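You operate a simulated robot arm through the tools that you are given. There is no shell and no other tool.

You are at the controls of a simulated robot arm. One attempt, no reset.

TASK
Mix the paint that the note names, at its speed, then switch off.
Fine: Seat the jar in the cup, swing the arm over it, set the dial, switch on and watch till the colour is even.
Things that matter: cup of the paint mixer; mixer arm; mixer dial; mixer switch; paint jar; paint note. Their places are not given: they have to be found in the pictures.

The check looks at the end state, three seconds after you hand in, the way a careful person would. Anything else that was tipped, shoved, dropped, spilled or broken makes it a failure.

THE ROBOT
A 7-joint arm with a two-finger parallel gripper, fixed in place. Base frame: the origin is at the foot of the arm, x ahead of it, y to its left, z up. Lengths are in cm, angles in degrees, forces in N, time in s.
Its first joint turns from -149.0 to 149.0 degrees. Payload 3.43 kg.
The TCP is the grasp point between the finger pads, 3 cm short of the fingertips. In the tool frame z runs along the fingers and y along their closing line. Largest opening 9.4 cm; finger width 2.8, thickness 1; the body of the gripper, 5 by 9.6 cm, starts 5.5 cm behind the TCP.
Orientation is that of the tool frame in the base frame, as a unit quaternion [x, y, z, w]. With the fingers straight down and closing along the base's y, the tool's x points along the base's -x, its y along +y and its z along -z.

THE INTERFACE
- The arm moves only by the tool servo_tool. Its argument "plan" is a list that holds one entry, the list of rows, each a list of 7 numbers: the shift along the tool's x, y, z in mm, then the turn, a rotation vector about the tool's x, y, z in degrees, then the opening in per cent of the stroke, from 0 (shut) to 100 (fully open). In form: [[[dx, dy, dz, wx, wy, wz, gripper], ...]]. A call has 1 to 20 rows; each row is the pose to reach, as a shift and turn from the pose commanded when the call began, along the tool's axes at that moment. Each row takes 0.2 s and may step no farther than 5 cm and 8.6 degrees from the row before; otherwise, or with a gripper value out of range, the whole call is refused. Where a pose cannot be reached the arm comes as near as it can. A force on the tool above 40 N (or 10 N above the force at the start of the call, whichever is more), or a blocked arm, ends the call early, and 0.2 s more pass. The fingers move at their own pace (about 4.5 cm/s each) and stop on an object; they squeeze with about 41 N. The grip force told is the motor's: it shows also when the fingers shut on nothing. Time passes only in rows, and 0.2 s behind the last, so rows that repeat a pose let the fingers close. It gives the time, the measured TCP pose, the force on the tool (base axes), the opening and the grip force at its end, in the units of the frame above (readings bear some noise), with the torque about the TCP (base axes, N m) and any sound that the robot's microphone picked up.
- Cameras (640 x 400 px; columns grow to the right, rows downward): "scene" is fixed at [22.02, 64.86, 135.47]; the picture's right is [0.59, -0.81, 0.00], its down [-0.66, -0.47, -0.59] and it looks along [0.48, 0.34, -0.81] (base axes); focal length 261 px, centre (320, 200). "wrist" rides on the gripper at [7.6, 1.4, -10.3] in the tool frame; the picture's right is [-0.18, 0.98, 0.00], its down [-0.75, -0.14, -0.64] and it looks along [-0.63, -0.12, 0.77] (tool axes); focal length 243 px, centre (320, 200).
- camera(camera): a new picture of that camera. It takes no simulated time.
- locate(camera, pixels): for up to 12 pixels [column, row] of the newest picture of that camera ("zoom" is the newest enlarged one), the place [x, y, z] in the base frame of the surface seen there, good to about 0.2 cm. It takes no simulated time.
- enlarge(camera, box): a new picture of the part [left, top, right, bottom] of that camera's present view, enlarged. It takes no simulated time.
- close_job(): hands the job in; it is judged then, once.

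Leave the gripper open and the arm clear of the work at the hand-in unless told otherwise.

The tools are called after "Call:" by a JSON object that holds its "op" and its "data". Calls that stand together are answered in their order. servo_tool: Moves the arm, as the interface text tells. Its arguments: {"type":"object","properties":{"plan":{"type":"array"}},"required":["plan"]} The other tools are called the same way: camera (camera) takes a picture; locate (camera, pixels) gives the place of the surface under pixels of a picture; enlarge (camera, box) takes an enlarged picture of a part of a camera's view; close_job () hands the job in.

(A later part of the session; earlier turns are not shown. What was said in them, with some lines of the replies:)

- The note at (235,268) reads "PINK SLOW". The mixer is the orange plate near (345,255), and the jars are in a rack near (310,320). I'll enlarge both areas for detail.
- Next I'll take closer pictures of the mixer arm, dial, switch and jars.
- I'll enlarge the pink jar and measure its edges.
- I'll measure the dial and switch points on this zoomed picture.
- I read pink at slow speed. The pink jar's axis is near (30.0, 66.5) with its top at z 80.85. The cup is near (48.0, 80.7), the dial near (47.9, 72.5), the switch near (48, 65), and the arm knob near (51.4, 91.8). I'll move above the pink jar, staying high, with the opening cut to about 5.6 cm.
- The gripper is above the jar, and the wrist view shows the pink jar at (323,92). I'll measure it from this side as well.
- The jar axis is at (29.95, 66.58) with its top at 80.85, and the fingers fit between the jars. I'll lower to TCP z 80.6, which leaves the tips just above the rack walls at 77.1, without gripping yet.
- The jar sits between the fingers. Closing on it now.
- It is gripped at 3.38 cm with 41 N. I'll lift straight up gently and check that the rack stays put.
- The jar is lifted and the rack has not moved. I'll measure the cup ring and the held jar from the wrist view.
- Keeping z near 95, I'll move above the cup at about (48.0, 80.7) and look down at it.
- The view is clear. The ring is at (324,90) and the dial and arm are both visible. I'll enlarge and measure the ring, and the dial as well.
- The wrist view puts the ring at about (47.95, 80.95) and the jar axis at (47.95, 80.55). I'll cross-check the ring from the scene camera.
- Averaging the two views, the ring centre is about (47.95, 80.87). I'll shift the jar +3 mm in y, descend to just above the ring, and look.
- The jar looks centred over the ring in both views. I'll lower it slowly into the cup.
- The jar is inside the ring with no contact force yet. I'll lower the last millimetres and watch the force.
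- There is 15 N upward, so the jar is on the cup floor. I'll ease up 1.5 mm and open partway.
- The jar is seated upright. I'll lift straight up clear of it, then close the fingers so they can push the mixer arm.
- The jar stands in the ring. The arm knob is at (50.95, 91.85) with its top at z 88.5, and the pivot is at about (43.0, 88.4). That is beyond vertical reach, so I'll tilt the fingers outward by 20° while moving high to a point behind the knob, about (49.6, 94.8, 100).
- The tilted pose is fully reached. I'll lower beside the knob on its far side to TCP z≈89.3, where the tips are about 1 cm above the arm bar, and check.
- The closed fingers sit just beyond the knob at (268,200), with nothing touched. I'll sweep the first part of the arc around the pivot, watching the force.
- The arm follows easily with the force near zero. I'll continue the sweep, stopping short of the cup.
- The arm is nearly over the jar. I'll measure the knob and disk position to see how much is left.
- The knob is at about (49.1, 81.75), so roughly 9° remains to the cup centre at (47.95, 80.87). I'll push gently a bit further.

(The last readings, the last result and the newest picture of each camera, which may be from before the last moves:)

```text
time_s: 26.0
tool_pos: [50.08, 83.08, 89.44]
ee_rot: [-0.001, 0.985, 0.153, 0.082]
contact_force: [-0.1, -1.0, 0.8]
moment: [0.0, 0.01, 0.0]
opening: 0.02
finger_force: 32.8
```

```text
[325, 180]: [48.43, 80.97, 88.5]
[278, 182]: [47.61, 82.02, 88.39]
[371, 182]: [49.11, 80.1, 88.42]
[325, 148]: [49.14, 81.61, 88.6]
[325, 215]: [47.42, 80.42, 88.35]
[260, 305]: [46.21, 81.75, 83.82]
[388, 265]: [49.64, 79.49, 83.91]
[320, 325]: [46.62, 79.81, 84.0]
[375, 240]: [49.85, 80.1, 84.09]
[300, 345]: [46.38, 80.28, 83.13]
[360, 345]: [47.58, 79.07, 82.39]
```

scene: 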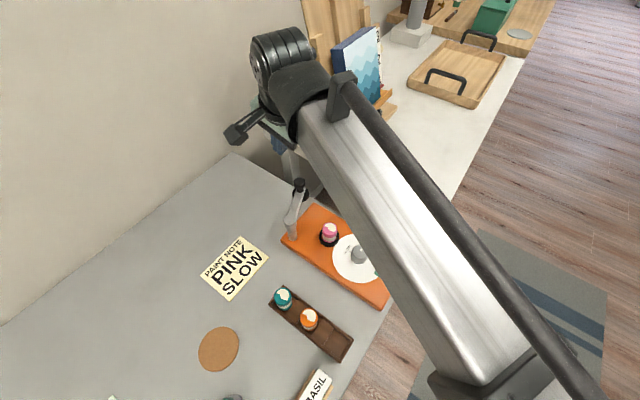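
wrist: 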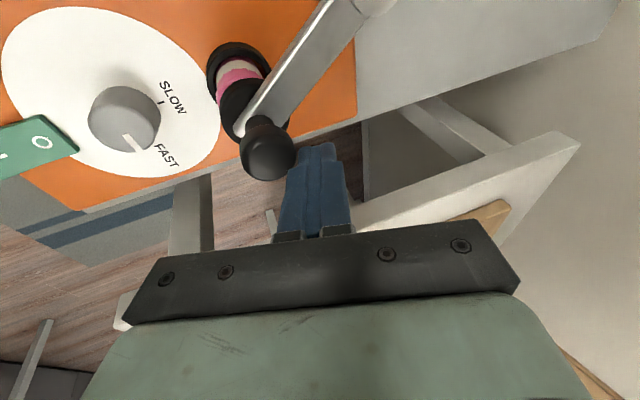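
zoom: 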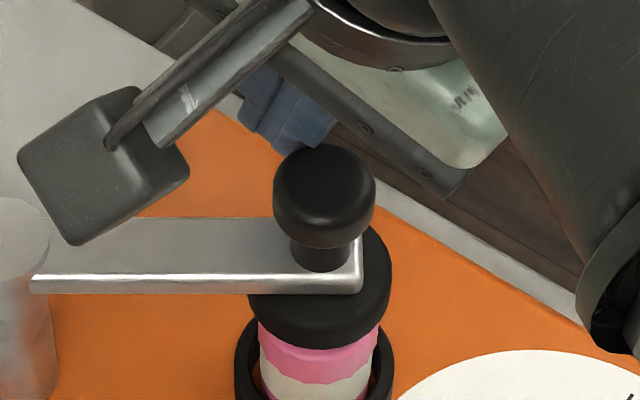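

The knob is at about (48.3, 81.0), roughly 2° short of the cup centre. One small nudge more.

Call:
{"op": "servo_tool", "data": {"plan": [[[1.5, -1, -0.6, 0, 0, 0, 0], [3, -1.9, -1.1, 0, 0, 0, 0], [3, -1.9, -1.1, 0, 0, 0, 0]]]}}

Call:
{"op": "enlarge", "data": {"camera": "scene", "box": [305, 190, 355, 240]}}

Call:
{"op": "locate", "data": {"camera": "zoom", "pixels": [[325, 180], [278, 182], [371, 182], [325, 150], [325, 215], [260, 305], [388, 265], [320, 325], [375, 240]]}}

```text
time_s: 26.8
tool_pos: [49.85, 82.87, 89.44]
ee_rot: [0.001, 0.985, 0.154, 0.083]
contact_force: [0.5, 1.6, 1.3]
moment: [0.0, -0.01, 0.0]
opening: 0.0
finger_force: 32.9
```

```text
8.00 times, centred on (330, 215) of scene
```

zoom: 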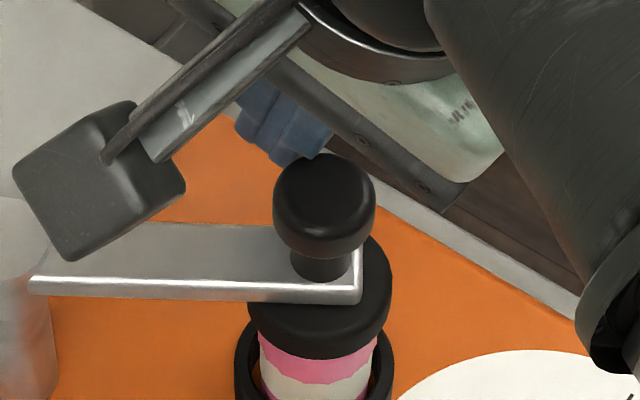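

```text
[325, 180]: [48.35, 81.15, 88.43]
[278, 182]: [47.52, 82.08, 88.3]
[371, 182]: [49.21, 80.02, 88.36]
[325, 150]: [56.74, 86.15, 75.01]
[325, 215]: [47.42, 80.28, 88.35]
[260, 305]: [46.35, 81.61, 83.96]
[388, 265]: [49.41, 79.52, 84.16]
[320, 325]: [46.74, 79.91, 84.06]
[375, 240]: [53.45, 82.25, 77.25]
```

The knob is now at about (48.1, 80.85), with the disk centred over the jar. I'll back the fingers off the way they came, rise, and return to vertical with the fingers opening.

Call:
{"op": "servo_tool", "data": {"plan": [[[-8, 5, 3, 0, 0, 0, 0], [-15.5, 10.1, 5.9, 0, 0, 0, 0], [-18.5, 15.5, -11, 0, 0, 0, 0], [-23, 24, -38, 0, 0, 0, 0], [-28, 34, -68, 0, 0, 0, 0], [-34.8, 46.3, -106.9, 4.4, 2.35, 0, 0], [-34.8, 46.3, -106.9, 8.8, 4.7, 0, 20], [-34.8, 46.3, -106.9, 13.2, 7.05, 0, 40], [-34.8, 46.3, -106.9, 17.6, 9.4, 0, 60], [-34.8, 46.3, -106.9, 17.6, 9.4, 0, 60]]]}}

Call:
{"op": "camera", "data": {"camera": "wrist"}}

Call:
{"op": "camera", "data": {"camera": "scene"}}

```text
time_s: 29.0
tool_pos: [51.27, 84.0, 101.46]
ee_rot: [0.0, 1.0, -0.001, 0.0]
contact_force: [-0.6, 0.0, 0.5]
moment: [-0.03, 0.03, -0.01]
opening: 5.62
finger_force: 0.0
```

```text
taken
```

wrist: 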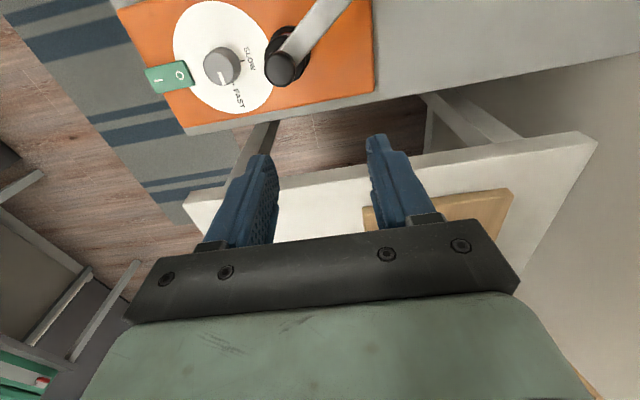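

```text
taken
```

scene: 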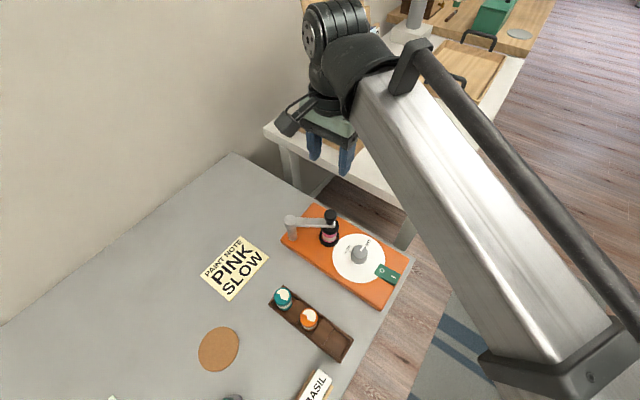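

The arm is over the jar. Next I'll move above the dial and look at its pointer and marks.

Call:
{"op": "servo_tool", "data": {"plan": [[[8, -29, 0, 0, 0, 0, 60], [17, -58, 10, 0, 0, 0, 60], [25, -87, 30, 0, 0, 0, 60], [34, -116, 50, 0, 0, 0, 60], [34, -116, 63, 0, 0, 0, 60], [34, -116, 63, 0, 0, 0, 60]]]}}

Call:
{"op": "enlarge", "data": {"camera": "wrist", "box": [260, 40, 400, 150]}}

Call:
{"op": "enlarge", "data": {"camera": "scene", "box": [330, 230, 390, 290]}}

```text
time_s: 30.4
tool_pos: [48.11, 72.55, 94.99]
ee_rot: [0.0, 1.0, 0.0, 0.0]
contact_force: [-0.2, -0.5, -0.3]
moment: [-0.03, -0.02, -0.02]
opening: 5.64
finger_force: 0.0
```

```text
3.64 times, centred on (330, 95) of wrist
```

zoom: 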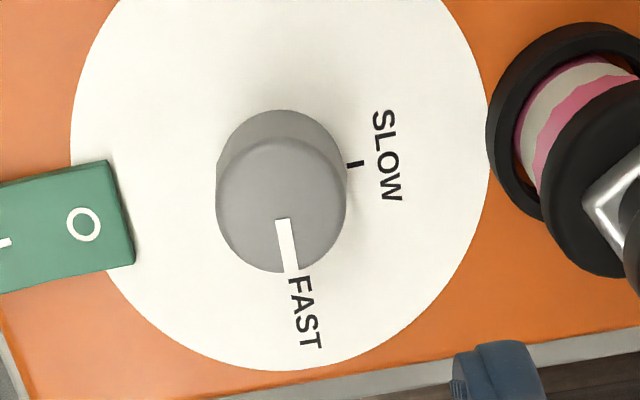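

```text
6.67 times, centred on (360, 260) of scene
```

zoom: 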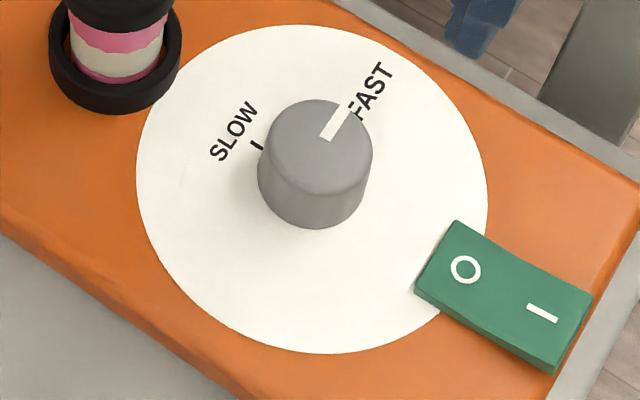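

Call:
{"op": "locate", "data": {"camera": "zoom", "pixels": [[268, 150], [368, 150], [318, 105], [318, 188], [318, 148], [326, 136], [346, 110], [256, 146], [372, 90], [233, 131], [350, 115], [466, 270]]}}

Call:
{"op": "enlarge", "data": {"camera": "wrist", "box": [260, 40, 400, 150]}}

Call:
{"op": "locate", "data": {"camera": "zoom", "pixels": [[221, 205], [341, 205], [280, 145], [281, 265], [281, 205], [282, 222], [292, 265], [356, 164], [304, 315], [387, 155], [83, 223], [5, 243]]}}

```text
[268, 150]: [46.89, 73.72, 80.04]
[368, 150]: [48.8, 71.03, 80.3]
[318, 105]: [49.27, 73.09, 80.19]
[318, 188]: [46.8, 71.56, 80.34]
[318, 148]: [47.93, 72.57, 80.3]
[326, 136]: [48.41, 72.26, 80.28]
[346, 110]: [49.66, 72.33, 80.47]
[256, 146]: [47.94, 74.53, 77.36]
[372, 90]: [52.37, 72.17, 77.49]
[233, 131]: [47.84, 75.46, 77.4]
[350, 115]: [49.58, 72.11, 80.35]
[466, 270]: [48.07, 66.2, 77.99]
```

```text
3.64 times, centred on (330, 95) of wrist
```

zoom: 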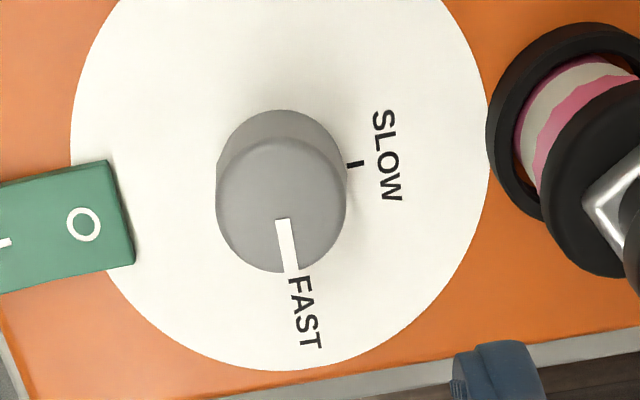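

```text
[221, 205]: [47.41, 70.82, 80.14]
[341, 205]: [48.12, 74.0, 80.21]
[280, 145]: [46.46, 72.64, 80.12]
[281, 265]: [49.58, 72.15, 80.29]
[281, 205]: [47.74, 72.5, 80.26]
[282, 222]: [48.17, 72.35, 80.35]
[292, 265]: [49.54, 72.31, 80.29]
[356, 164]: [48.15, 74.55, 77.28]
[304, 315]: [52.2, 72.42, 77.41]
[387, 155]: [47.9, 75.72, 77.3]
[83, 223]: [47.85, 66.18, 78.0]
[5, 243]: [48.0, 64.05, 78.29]
```

The pointer is at FAST (about 0°, toward +x). The SLOW tick is at about 88–90° (toward +y). The knob axis is about (47.92, 72.40) with its top at 80.3. I need a 90° counter-clockwise turn from above, so I'll first test the wrist yaw range up here, ending at +45° about the tool z as the start of the turn.

Call:
{"op": "servo_tool", "data": {"plan": [[[0, -1, 0, 0, 0, -8, 60], [0, -1, 0, 0, 0, -16, 60], [0, -1, 0, 0, 0, -24, 60], [0, -1, 0, 0, 0, -32, 60], [0, -1, 0, 0, 0, -40, 60], [0, -1, 0, 0, 0, -48, 60], [0, -1, 0, 0, 0, -50, 60], [0, -1, 0, 0, 0, -50, 60]]]}}

```text
time_s: 32.2
tool_pos: [48.04, 72.29, 95.08]
ee_rot: [-0.423, 0.906, 0.0, 0.0]
contact_force: [-0.1, 0.4, 0.6]
moment: [0.02, 0.04, 0.0]
opening: 5.63
finger_force: 0.1
```

−50° is reachable. Now I'll turn to the +45° start yaw.

Call:
{"op": "servo_tool", "data": {"plan": [[[0, 0, 0, 0, 0, 8, 60], [0, 0, 0, 0, 0, 16, 60], [0, 0, 0, 0, 0, 24, 60], [0, 0, 0, 0, 0, 32, 60], [0, 0, 0, 0, 0, 40, 60], [0, 0, 0, 0, 0, 48, 60], [0, 0, 0, 0, 0, 56, 60], [0, 0, 0, 0, 0, 64, 60], [0, 0, 0, 0, 0, 72, 60], [0, 0, 0, 0, 0, 80, 60], [0, 0, 0, 0, 0, 88, 60], [0, 0, 0, 0, 0, 95, 60], [0, 0, 0, 0, 0, 95, 60]]]}}

Call:
{"op": "camera", "data": {"camera": "wrist"}}

Call:
{"op": "camera", "data": {"camera": "scene"}}

```text
time_s: 35.0
tool_pos: [47.95, 72.34, 95.08]
ee_rot: [0.383, 0.924, 0.0, 0.0]
contact_force: [-0.1, 0.3, 0.2]
moment: [0.01, 0.0, -0.02]
opening: 5.62
finger_force: 0.1
```

```text
taken
```

wrist: 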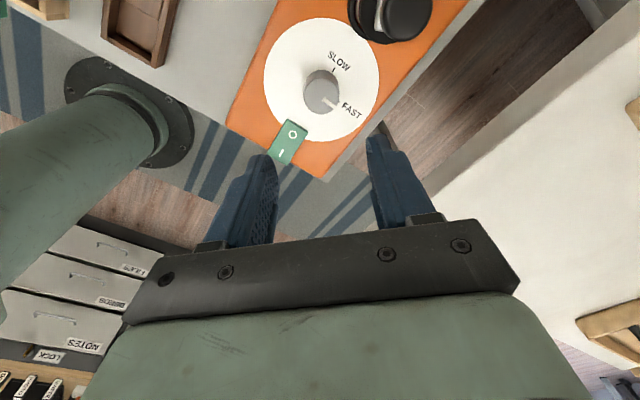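

```text
taken
```

scene: 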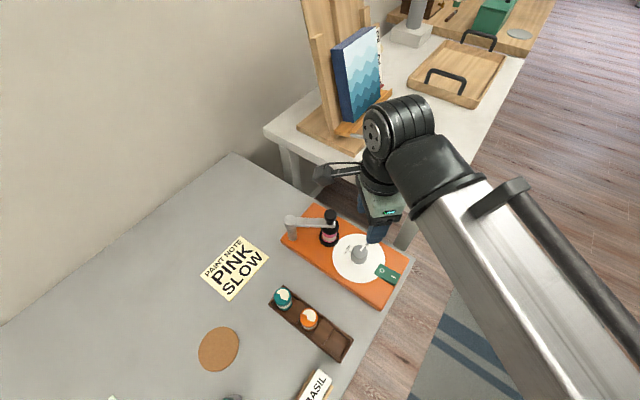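

Both yaws are reachable. I'll lower around the dial knob to TCP z≈80.9, where the tips are about 0.4 cm above the plate.

Call:
{"op": "servo_tool", "data": {"plan": [[[0, 0, 30, 0, 0, 0, 60], [0, 0, 60, 0, 0, 0, 60], [0, 0, 85, 0, 0, 0, 60], [0, 0, 105, 0, 0, 0, 60], [0, 0, 120, 0, 0, 0, 60], [0, 0, 130, 0, 0, 0, 60], [0, 0, 137, 0, 0, 0, 60], [0, 0, 140, 0, 0, 0, 60], [0, 0, 140, 0, 0, 0, 60]]]}}

Call:
{"op": "camera", "data": {"camera": "wrist"}}

Call:
{"op": "enlarge", "data": {"camera": "scene", "box": [280, 190, 420, 300]}}

```text
time_s: 37.0
tool_pos: [47.84, 72.17, 81.08]
ee_rot: [0.383, 0.924, -0.001, 0.0]
contact_force: [0.4, -0.3, 0.0]
moment: [-0.02, -0.01, 0.01]
opening: 5.65
finger_force: 0.0
```

```text
taken
```

wrist: 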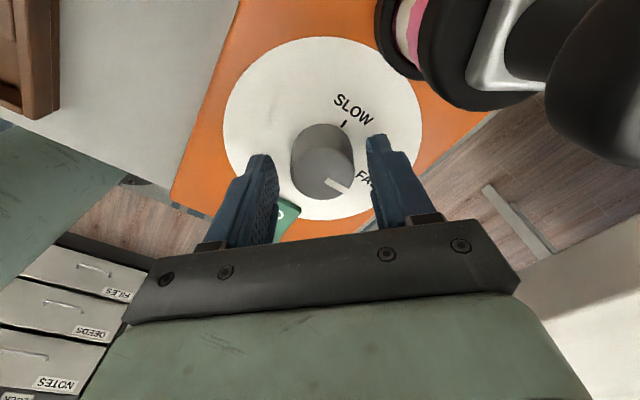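

```text
3.64 times, centred on (350, 245) of scene
```

zoom: 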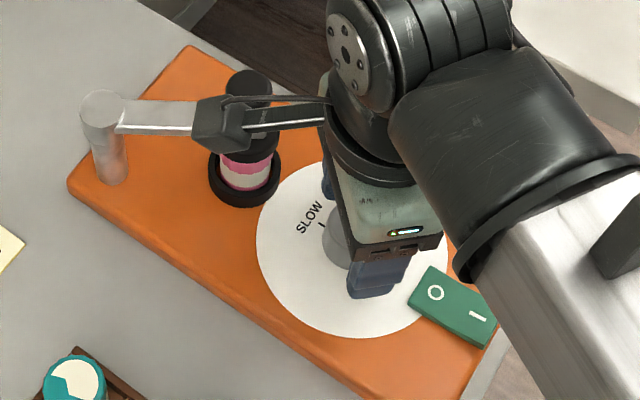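

The knob is between the fingers and nothing touches. I'll close on it.

Call:
{"op": "servo_tool", "data": {"plan": [[[0, 0, 0, 0, 0, 0, 45], [0, 0, 0, 0, 0, 0, 38], [0, 0, 0, 0, 0, 0, 30], [0, 0, 0, 0, 0, 0, 20], [0, 0, 0, 0, 0, 0, 20]]]}}

```text
time_s: 38.2
tool_pos: [48.09, 72.38, 81.07]
ee_rot: [0.382, 0.924, 0.001, 0.0]
contact_force: [12.5, 13.2, 0.8]
moment: [0.46, -0.43, 0.03]
opening: 3.7
finger_force: 44.7
```

The knob is gripped at 3.7 cm, but there is 18 N along the closing line, so I'm slightly off centre. I'll shift 1–2 mm toward +tool-y to relieve it.

Call:
{"op": "servo_tool", "data": {"plan": [[[0, 1, 0, 0, 0, 0, 20], [0, 1, 0, 0, 0, 0, 20]]]}}

```text
time_s: 38.8
tool_pos: [48.05, 72.43, 81.0]
ee_rot: [0.382, 0.924, -0.001, 0.0]
contact_force: [8.3, 8.7, 1.9]
moment: [0.45, -0.54, 0.04]
opening: 3.71
finger_force: 45.1
```

Call:
{"op": "servo_tool", "data": {"plan": [[[0, 1, 0, 0, 0, 0, 20], [0, 2, 0, 0, 0, 0, 20], [0, 2, 0, 0, 0, 0, 20]]]}}

```text
time_s: 39.6
tool_pos: [48.03, 72.44, 81.07]
ee_rot: [0.383, 0.924, -0.002, -0.001]
contact_force: [-4.4, -3.0, 3.5]
moment: [0.03, 0.19, 0.01]
opening: 3.69
finger_force: 44.8
```

The grip is balanced. I'll turn counter-clockwise 45° as a first half, watching force and torque.

Call:
{"op": "servo_tool", "data": {"plan": [[[0, 0, 0, 0, 0, -6, 20], [0, 0, 0, 0, 0, -12, 20], [0, 0, 0, 0, 0, -18, 20], [0, 0, 0, 0, 0, -24, 20], [0, 0, 0, 0, 0, -30, 20], [0, 0, 0, 0, 0, -36, 20], [0, 0, 0, 0, 0, -42, 20], [0, 0, 0, 0, 0, -45, 20], [0, 0, 0, 0, 0, -45, 20]]]}}

Call:
{"op": "enlarge", "data": {"camera": "wrist", "box": [230, 60, 430, 230]}}

```text
time_s: 41.6
tool_pos: [48.08, 72.44, 81.11]
ee_rot: [-0.001, 1.0, -0.002, 0.0]
contact_force: [-23.9, -10.3, -0.1]
moment: [-0.18, 0.75, 0.03]
opening: 3.69
finger_force: 45.1
```

```text
2.35 times, centred on (330, 145) of wrist
```

zoom: 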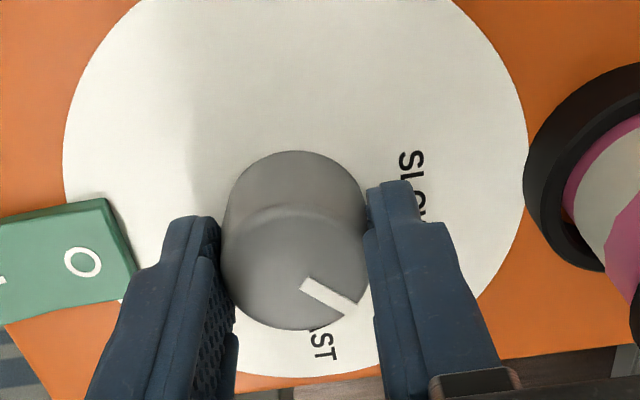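

The pointer has turned about 45° with the knob. There is a side force of −24, −10 N, so I'll recentre by a couple of millimetres before continuing.

Call:
{"op": "servo_tool", "data": {"plan": [[[1.2, -0.8, 0, 0, 0, 0, 20], [2.5, -1.5, 0, 0, 0, 0, 20], [2.5, -1.5, 0, 0, 0, 0, 20]]]}}

```text
time_s: 42.4
tool_pos: [47.94, 72.54, 81.03]
ee_rot: [0.0, 1.0, 0.001, 0.002]
contact_force: [-1.5, 0.3, 4.3]
moment: [-0.34, 1.02, 0.0]
opening: 3.71
finger_force: 44.9
```

Balanced again. I'll turn the other 45°.

Call:
{"op": "servo_tool", "data": {"plan": [[[0, 0, 0, 0, 0, -6, 20], [0, 0, 0, 0, 0, -12, 20], [0, 0, 0, 0, 0, -18, 20], [0, 0, 0, 0, 0, -24, 20], [0, 0, 0, 0, 0, -30, 20], [0, 0, 0, 0, 0, -36, 20], [0, 0, 0, 0, 0, -42, 20], [0, 0, 0, 0, 0, -45, 20], [0, 0, 0, 0, 0, -45, 20]]]}}

Call:
{"op": "enlarge", "data": {"camera": "wrist", "box": [230, 60, 430, 230]}}

Call:
{"op": "enlarge", "data": {"camera": "scene", "box": [330, 220, 400, 290]}}

```text
time_s: 44.4
tool_pos: [48.01, 72.58, 81.07]
ee_rot: [-0.382, 0.924, 0.001, 0.002]
contact_force: [22.7, 16.6, 0.8]
moment: [-0.08, -0.34, -0.05]
opening: 3.72
finger_force: 44.6
```

```text
2.35 times, centred on (330, 145) of wrist
```

zoom: 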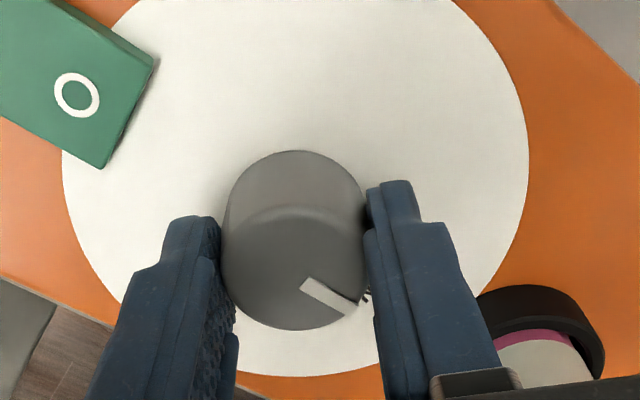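

```text
5.71 times, centred on (365, 255) of scene
```

zoom: 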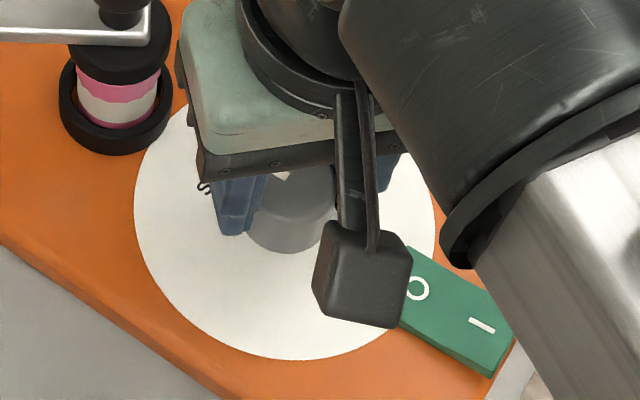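

The knob followed the full 90°. I'll recentre to relieve the side force, then check the pointer before letting go.

Call:
{"op": "servo_tool", "data": {"plan": [[[-1.5, -0.2, 0, 0, 0, 0, 20], [-2.9, -0.4, 0, 0, 0, 0, 20], [-2.9, -0.4, 0, 0, 0, 0, 20]]]}}

Call:
{"op": "enlarge", "data": {"camera": "wrist", "box": [270, 100, 390, 210]}}

Call:
{"op": "locate", "data": {"camera": "zoom", "pixels": [[285, 185], [345, 222], [300, 195], [330, 214], [265, 170]]}}

```text
time_s: 45.2
tool_pos: [48.05, 72.54, 81.1]
ee_rot: [-0.383, 0.924, 0.001, -0.001]
contact_force: [4.3, 1.6, -4.0]
moment: [1.08, -0.99, 0.01]
opening: 3.68
finger_force: 44.8
```

```text
3.64 times, centred on (330, 155) of wrist
```

zoom: 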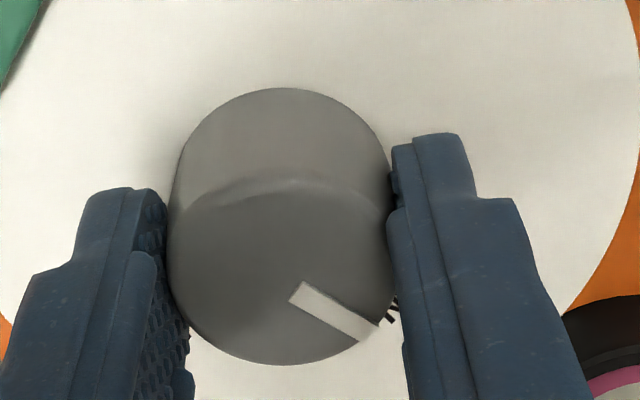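

```text
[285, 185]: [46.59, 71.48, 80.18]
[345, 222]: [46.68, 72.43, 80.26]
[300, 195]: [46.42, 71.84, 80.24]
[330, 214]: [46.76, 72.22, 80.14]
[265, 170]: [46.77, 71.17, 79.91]
```

Call:
{"op": "locate", "data": {"camera": "zoom", "pixels": [[298, 292], [368, 334], [315, 302], [350, 323], [285, 285], [175, 260], [385, 260], [280, 190], [285, 360], [388, 315], [388, 305]]}}

```text
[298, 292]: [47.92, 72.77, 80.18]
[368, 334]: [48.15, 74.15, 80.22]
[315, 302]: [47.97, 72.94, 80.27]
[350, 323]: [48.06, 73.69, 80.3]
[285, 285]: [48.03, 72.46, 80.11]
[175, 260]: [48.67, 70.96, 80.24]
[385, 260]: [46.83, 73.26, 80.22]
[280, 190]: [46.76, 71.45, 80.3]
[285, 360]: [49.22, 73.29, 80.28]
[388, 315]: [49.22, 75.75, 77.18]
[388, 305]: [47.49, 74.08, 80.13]
```

The pointer now reads about 82–85°, close to SLOW. I'll open, rise, and check it from directly above.

Call:
{"op": "servo_tool", "data": {"plan": [[[0, 0, 0, 0, 0, 0, 40], [0, 0, 0, 0, 0, 0, 50], [0, 0, 0, 0, 0, 0, 60], [0, 0, 0, 0, 0, 0, 60], [0, 0, -15, 0, 0, 0, 60], [0, 0, -45, 0, 0, 0, 60], [0, 0, -80, 0, 0, 0, 60], [0, 0, -115, 0, 0, 0, 60], [0, 0, -140, 0, 0, 0, 60], [0, 0, -140, 0, 0, 0, 60]]]}}

Call:
{"op": "camera", "data": {"camera": "wrist"}}

Call:
{"op": "enlarge", "data": {"camera": "scene", "box": [330, 230, 390, 290]}}

```text
time_s: 47.4
tool_pos: [48.1, 72.65, 95.28]
ee_rot: [-0.383, 0.924, 0.0, 0.0]
contact_force: [-0.3, -0.1, -0.4]
moment: [-0.02, 0.0, -0.01]
opening: 5.66
finger_force: 0.1
```

```text
taken
```

wrist: 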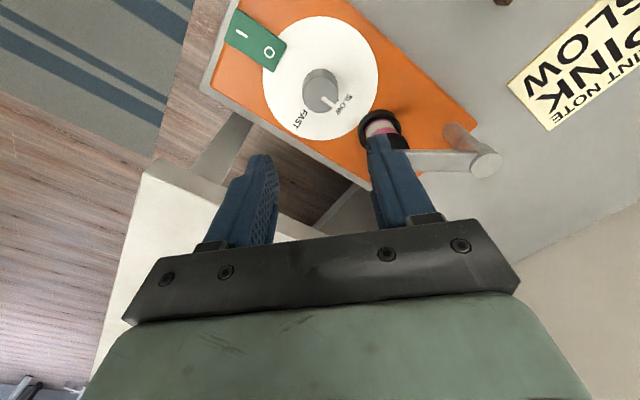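

```text
6.67 times, centred on (360, 260) of scene
```

zoom: 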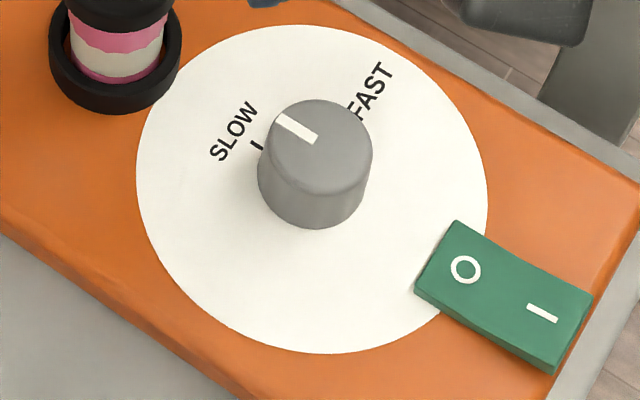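

Call:
{"op": "locate", "data": {"camera": "zoom", "pixels": [[312, 138], [282, 121], [297, 130], [318, 148], [268, 150], [368, 150], [318, 105], [318, 188], [257, 146], [254, 142]]}}

Call:
{"op": "enlarge", "data": {"camera": "wrist", "box": [270, 30, 390, 130]}}

```text
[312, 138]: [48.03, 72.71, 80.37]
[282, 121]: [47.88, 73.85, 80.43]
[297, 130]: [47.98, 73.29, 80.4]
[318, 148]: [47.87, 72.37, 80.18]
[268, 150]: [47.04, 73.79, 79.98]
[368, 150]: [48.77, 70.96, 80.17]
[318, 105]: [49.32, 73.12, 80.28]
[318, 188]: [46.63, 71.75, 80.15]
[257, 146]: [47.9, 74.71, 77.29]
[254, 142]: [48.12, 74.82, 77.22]
```

```text
4.00 times, centred on (330, 80) of wrist
```

zoom: 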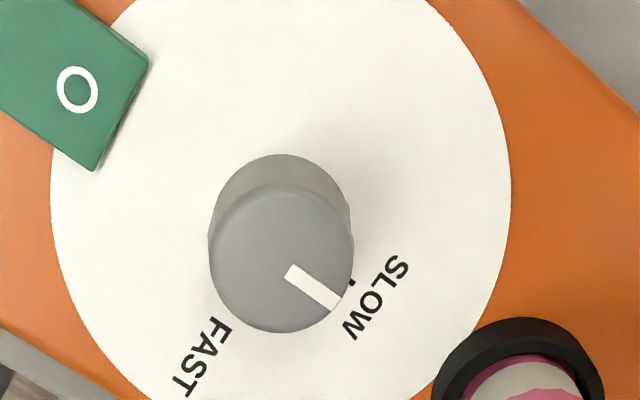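

The pointer lines up with the SLOW tick at about 90°. The switch reads O pressed: the I end at about (48.0, 63.5) stands higher, so it is off. I'll turn back to zero yaw, close the fingers, and move above the I end of the rocker.

Call:
{"op": "servo_tool", "data": {"plan": [[[0, 0, 0, 0, 0, 8, 50], [11, -11, 0, 0, 0, 16, 40], [24, -24, 0, 0, 0, 24, 30], [38, -37, 0, 0, 0, 32, 20], [52, -51, 10, 0, 0, 40, 10], [66.3, -65.3, 25, 0, 0, 45, 0], [66.3, -65.3, 40, 0, 0, 45, 0], [66.3, -65.3, 40, 0, 0, 45, 0]]]}}

Call:
{"op": "camera", "data": {"camera": "wrist"}}

Call:
{"op": "enlarge", "data": {"camera": "scene", "box": [320, 220, 430, 310]}}

```text
time_s: 49.2
tool_pos: [47.99, 63.21, 91.04]
ee_rot: [0.001, 1.0, 0.0, 0.0]
contact_force: [-0.9, 0.7, 0.0]
moment: [0.02, -0.01, 0.01]
opening: 0.01
finger_force: 33.2
```

```text
taken
```

wrist: 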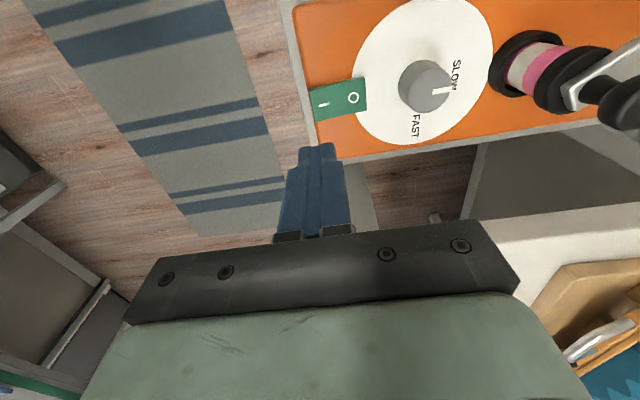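

```text
4.44 times, centred on (375, 265) of scene
```

zoom: 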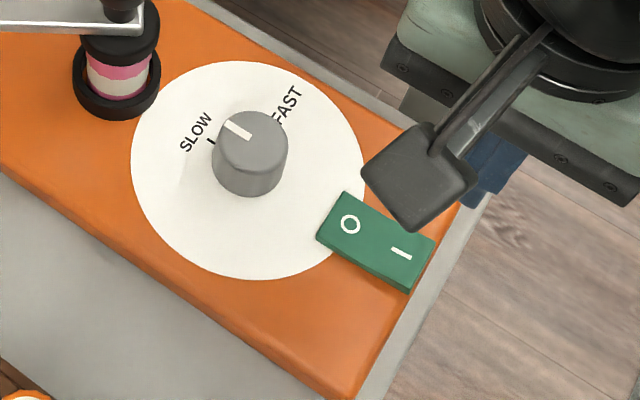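

Call:
{"op": "locate", "data": {"camera": "zoom", "pixels": [[345, 195], [432, 238], [408, 285], [320, 233], [350, 224], [400, 252], [375, 238], [415, 262]]}}

Call:
{"op": "locate", "data": {"camera": "wrist", "pixels": [[353, 98], [323, 104], [338, 100], [312, 90], [317, 120], [363, 80], [365, 110]]}}

```text
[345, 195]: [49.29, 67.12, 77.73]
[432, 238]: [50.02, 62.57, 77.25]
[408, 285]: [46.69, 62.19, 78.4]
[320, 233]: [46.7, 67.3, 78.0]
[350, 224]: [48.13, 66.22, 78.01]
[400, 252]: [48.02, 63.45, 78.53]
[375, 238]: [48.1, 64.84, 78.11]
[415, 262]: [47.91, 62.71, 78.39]
```

```text
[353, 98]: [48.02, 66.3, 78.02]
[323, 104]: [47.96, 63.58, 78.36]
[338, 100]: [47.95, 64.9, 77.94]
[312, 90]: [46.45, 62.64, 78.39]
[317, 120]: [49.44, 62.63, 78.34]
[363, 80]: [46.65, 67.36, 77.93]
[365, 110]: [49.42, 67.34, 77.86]
```

The I end is at (48.0, 63.5) with its top at z≈78.4. I'll press straight down with the closed fingertips, slowly near contact.

Call:
{"op": "servo_tool", "data": {"plan": [[[0, 0, 30, 0, 0, 0, 0], [0, 0, 60, 0, 0, 0, 0], [0, 0, 80, 0, 0, 0, 0], [0, 0, 90, 0, 0, 0, 0], [0, 0, 94, 0, 0, 0, 0], [0, 0, 96, 0, 0, 0, 0], [0, 0, 98, 0, 0, 0, 0], [0, 0, 99, 0, 0, 0, 0], [0, 0, 100, 0, 0, 0, 0], [0, 0, 101, 0, 0, 0, 0]]]}}

Call:
{"op": "enlarge", "data": {"camera": "scene", "box": [320, 220, 430, 310]}}

```text
time_s: 51.4
tool_pos: [48.06, 63.31, 81.08]
ee_rot: [0.001, 1.0, 0.0, 0.0]
contact_force: [-0.7, -1.3, 12.2]
moment: [0.11, 0.07, -0.01]
opening: 0.03
finger_force: 33.1
heard: click
```

```text
4.44 times, centred on (375, 265) of scene
```

zoom: 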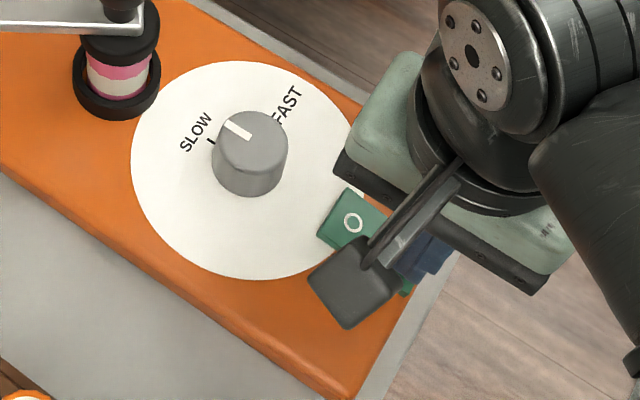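

It clicked. I'll lift about 4 cm and watch the jar and the switch.

Call:
{"op": "servo_tool", "data": {"plan": [[[0, 0, -15, 0, 0, 0, 0], [0, 0, -40, 0, 0, 0, 0], [0, 0, -40, 0, 0, 0, 0]]]}}

Call:
{"op": "enlarge", "data": {"camera": "scene", "box": [310, 200, 400, 290]}}

Call:
{"op": "camera", "data": {"camera": "wrist"}}

```text
time_s: 52.2
tool_pos: [48.01, 63.42, 85.0]
ee_rot: [-0.001, 1.0, 0.0, 0.0]
contact_force: [0.5, -0.2, 0.5]
moment: [-0.02, -0.01, 0.0]
opening: 0.0
finger_force: 32.8
```

```text
4.44 times, centred on (355, 245) of scene
```

zoom: 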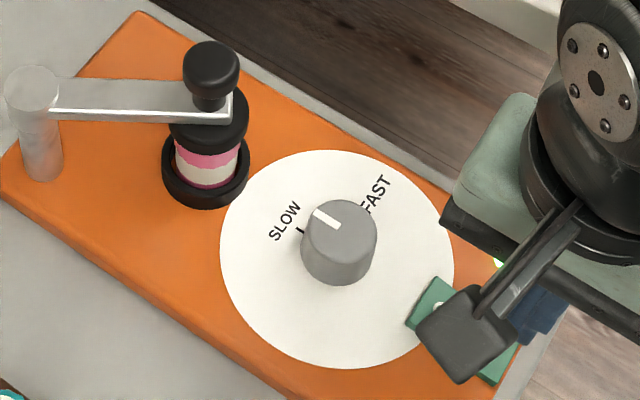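

```text
taken
```

wrist: 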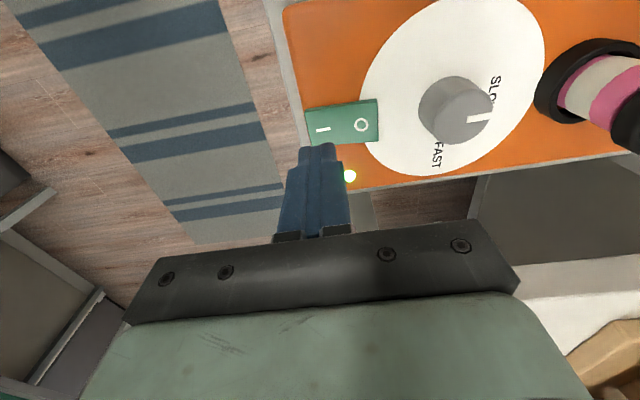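

A green lamp is lit at (349,176), so the mixer is on. I'll move over the O end, hover, and watch the jar.

Call:
{"op": "servo_tool", "data": {"plan": [[[0, 16, -20, 0, 0, 0, 0], [0, 32, -20, 0, 0, 0, 0], [0, 32, -20, 0, 0, 0, 0], [0, 32, -20, 0, 0, 0, 0], [0, 32, -20, 0, 0, 0, 0]]]}}

Call:
{"op": "enlarge", "data": {"camera": "scene", "box": [310, 200, 370, 250]}}

Call:
{"op": "camera", "data": {"camera": "wrist"}}

```text
time_s: 53.4
tool_pos: [48.09, 66.47, 86.96]
ee_rot: [0.0, 1.0, 0.0, 0.0]
contact_force: [0.2, -0.1, -0.5]
moment: [-0.01, -0.01, 0.0]
opening: 0.0
finger_force: 33.2
```

```text
8.00 times, centred on (340, 225) of scene
```

zoom: 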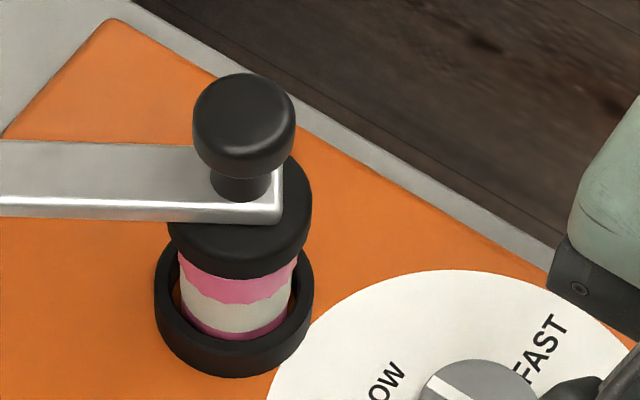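

```text
taken
```

wrist: 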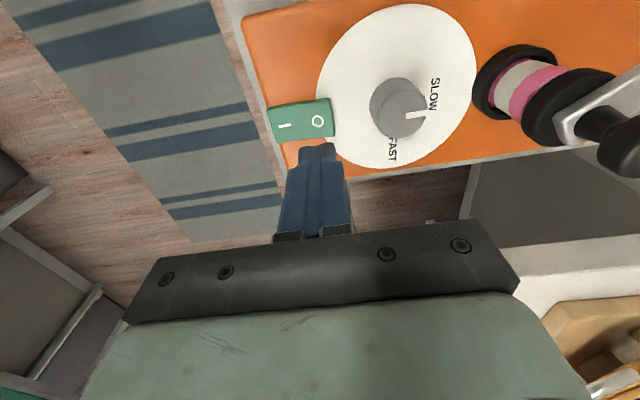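

The band is still white against pink, so it is not mixed yet. I'll wait 3 s more and look again.

Call:
{"op": "servo_tool", "data": {"plan": [[[0, 0, 0, 0, 0, 0, 0], [0, 0, 0, 0, 0, 0, 0], [0, 0, 0, 0, 0, 0, 0], [0, 0, 0, 0, 0, 0, 0], [0, 0, 0, 0, 0, 0, 0], [0, 0, 0, 0, 0, 0, 0], [0, 0, 0, 0, 0, 0, 0], [0, 0, 0, 0, 0, 0, 0], [0, 0, 0, 0, 0, 0, 0], [0, 0, 0, 0, 0, 0, 0], [0, 0, 0, 0, 0, 0, 0], [0, 0, 0, 0, 0, 0, 0], [0, 0, 0, 0, 0, 0, 0], [0, 0, 0, 0, 0, 0, 0]]]}}

Call:
{"op": "enlarge", "data": {"camera": "scene", "box": [310, 200, 370, 250]}}

Call:
{"op": "enlarge", "data": {"camera": "wrist", "box": [240, 30, 600, 220]}}

```text
time_s: 56.4
tool_pos: [48.14, 66.45, 87.12]
ee_rot: [-0.001, 1.0, 0.0, 0.0]
contact_force: [0.3, 0.8, 0.4]
moment: [-0.03, 0.02, -0.03]
opening: 0.0
finger_force: 32.9
```

```text
8.00 times, centred on (340, 225) of scene
```

zoom: 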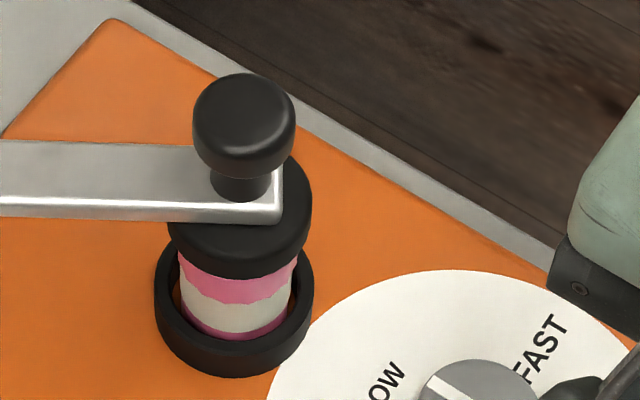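

```text
1.78 times, centred on (420, 125) of wrist
```

zoom: 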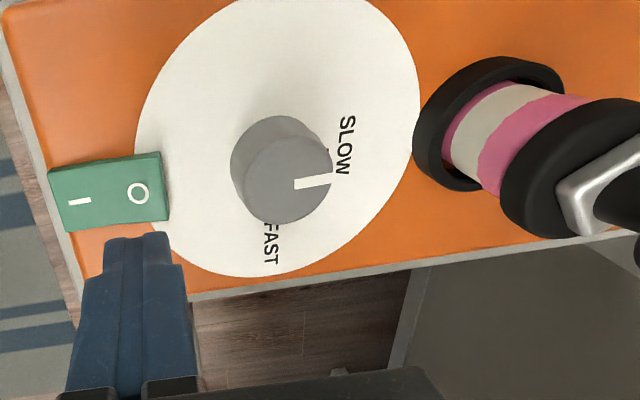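

There's no visible change yet. I'll raise a little so the lamp is visible and wait about 4 s more.

Call:
{"op": "servo_tool", "data": {"plan": [[[0, 0, -20, 0, 0, 0, 0], [0, 0, -40, 0, 0, 0, 0], [0, 0, -40, 0, 0, 0, 0], [0, 0, -40, 0, 0, 0, 0], [0, 0, -40, 0, 0, 0, 0], [0, 0, -40, 0, 0, 0, 0], [0, 0, -40, 0, 0, 0, 0], [0, 0, -40, 0, 0, 0, 0], [0, 0, -40, 0, 0, 0, 0], [0, 0, -40, 0, 0, 0, 0], [0, 0, -40, 0, 0, 0, 0], [0, 0, -40, 0, 0, 0, 0], [0, 0, -40, 0, 0, 0, 0], [0, 0, -40, 0, 0, 0, 0], [0, 0, -40, 0, 0, 0, 0], [0, 0, -40, 0, 0, 0, 0], [0, 0, -40, 0, 0, 0, 0], [0, 0, -40, 0, 0, 0, 0], [0, 0, -40, 0, 0, 0, 0], [0, 0, -40, 0, 0, 0, 0]]]}}

Call:
{"op": "enlarge", "data": {"camera": "scene", "box": [310, 200, 370, 250]}}

Call:
{"op": "enlarge", "data": {"camera": "wrist", "box": [240, 30, 600, 220]}}

```text
time_s: 60.6
tool_pos: [48.17, 66.46, 91.05]
ee_rot: [0.0, 1.0, 0.0, 0.0]
contact_force: [0.2, 0.2, -0.2]
moment: [-0.04, -0.02, 0.01]
opening: 0.01
finger_force: 32.8
```

```text
8.00 times, centred on (340, 225) of scene
```

zoom: 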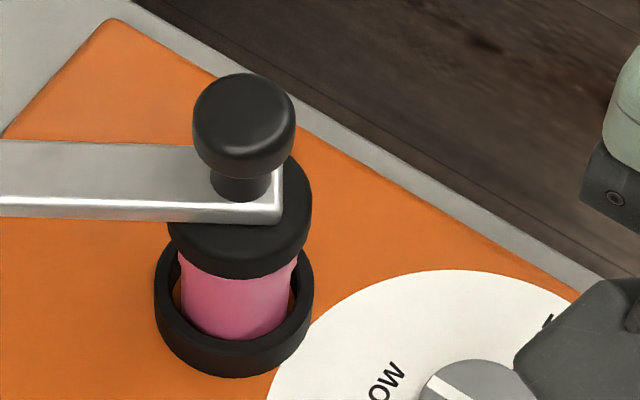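

```text
1.78 times, centred on (420, 125) of wrist
```

zoom: 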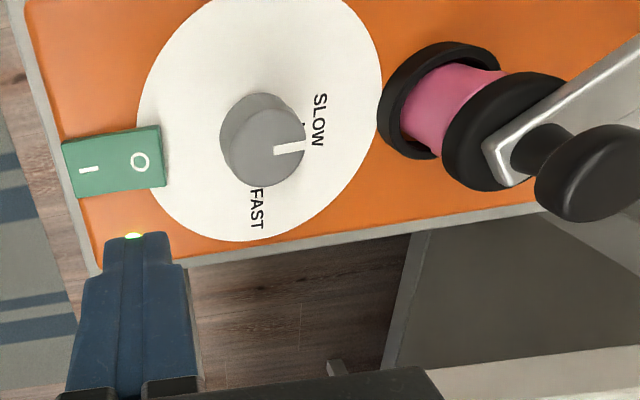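

The jar is now an even pink throughout, and the lamp is on. I'll press the O end now.

Call:
{"op": "servo_tool", "data": {"plan": [[[0, 0, 35, 0, 0, 0, 0], [0, 0, 65, 0, 0, 0, 0], [0, 0, 85, 0, 0, 0, 0], [0, 0, 92, 0, 0, 0, 0], [0, 0, 96, 0, 0, 0, 0], [0, 0, 98, 0, 0, 0, 0], [0, 0, 99, 0, 0, 0, 0], [0, 0, 100, 0, 0, 0, 0], [0, 0, 101, 0, 0, 0, 0]]]}}

```text
time_s: 62.6
tool_pos: [48.09, 66.48, 80.96]
ee_rot: [0.001, 1.0, 0.001, 0.001]
contact_force: [2.1, -1.6, 28.0]
moment: [-0.26, -0.05, 0.01]
opening: 0.0
finger_force: 32.6
heard: click
```

It clicked. I'll lift straight up and check the lamp, the switch and the jar.

Call:
{"op": "servo_tool", "data": {"plan": [[[0, 0, -10, 0, 0, 0, 0], [0, 0, -40, 0, 0, 0, 0], [0, 0, -80, 0, 0, 0, 20], [0, 0, -120, 0, 0, 0, 40], [0, 0, -160, 0, 0, 0, 60], [0, 0, -190, 0, 0, 0, 80], [0, 0, -190, 0, 0, 0, 100], [0, 0, -190, 0, 0, 0, 100]]]}}

Call:
{"op": "camera", "data": {"camera": "wrist"}}

Call:
{"op": "enlarge", "data": {"camera": "scene", "box": [310, 200, 410, 300]}}

Call:
{"op": "camera", "data": {"camera": "scene"}}

```text
time_s: 64.4
tool_pos: [48.29, 66.49, 99.92]
ee_rot: [0.0, 1.0, -0.001, -0.001]
contact_force: [-0.4, -0.2, 0.0]
moment: [-0.01, -0.02, 0.03]
opening: 9.4
finger_force: 0.1
```

```text
taken
```

wrist: 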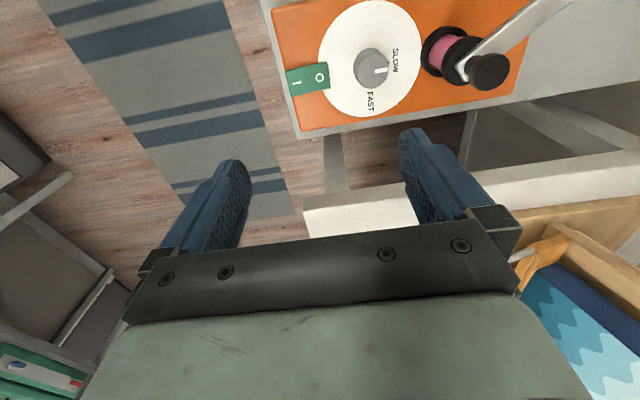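

```text
4.00 times, centred on (360, 250) of scene
```

zoom: 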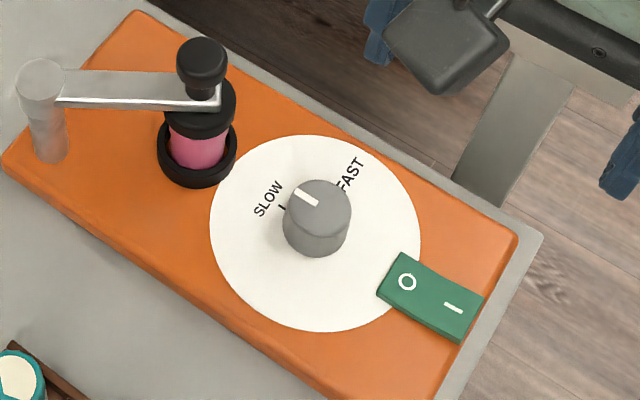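

```text
taken
```

scene: 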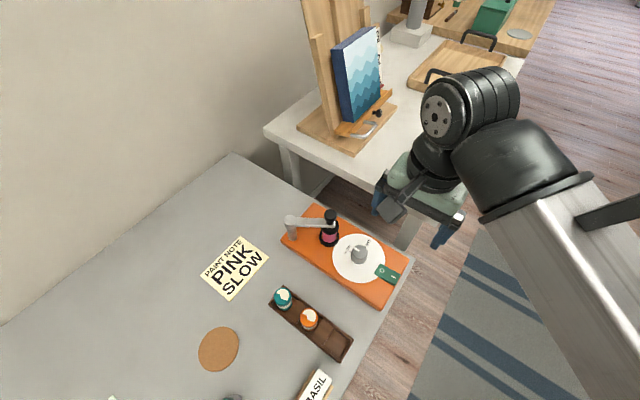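

The lamp is off and the rocker is back on O. The dial is at SLOW, and the jar is evenly pink, seated under the arm. Nothing else has moved, and the gripper is open and well clear. Handing in.

Call:
{"op": "close_job", "data": {}}

```text
The job is handed in.
```

The pink paint is mixed at SLOW, as the note asked, and the mixer is switched off. I handed the job in. The tool only confirmed the hand-in, so I don't have the check's result.

- **Jar:** the pink jar is seated in the cup with the mixer arm swung over it. Its side turned an even pink about 9 seconds after switch-on.
- **Dial:** I turned it from FAST to SLOW, and its pointer lines up with the SLOW mark to within a few degrees.
- **Switch:** it clicked on and later clicked off. The green lamp is out and the rocker is back on O.
- **Surroundings:** nothing else in the last pictures looked tipped or moved. The gripper is open and clear of the work.

The arm's disk covers the jar lid, so I judged the colour from the side of the jar only.
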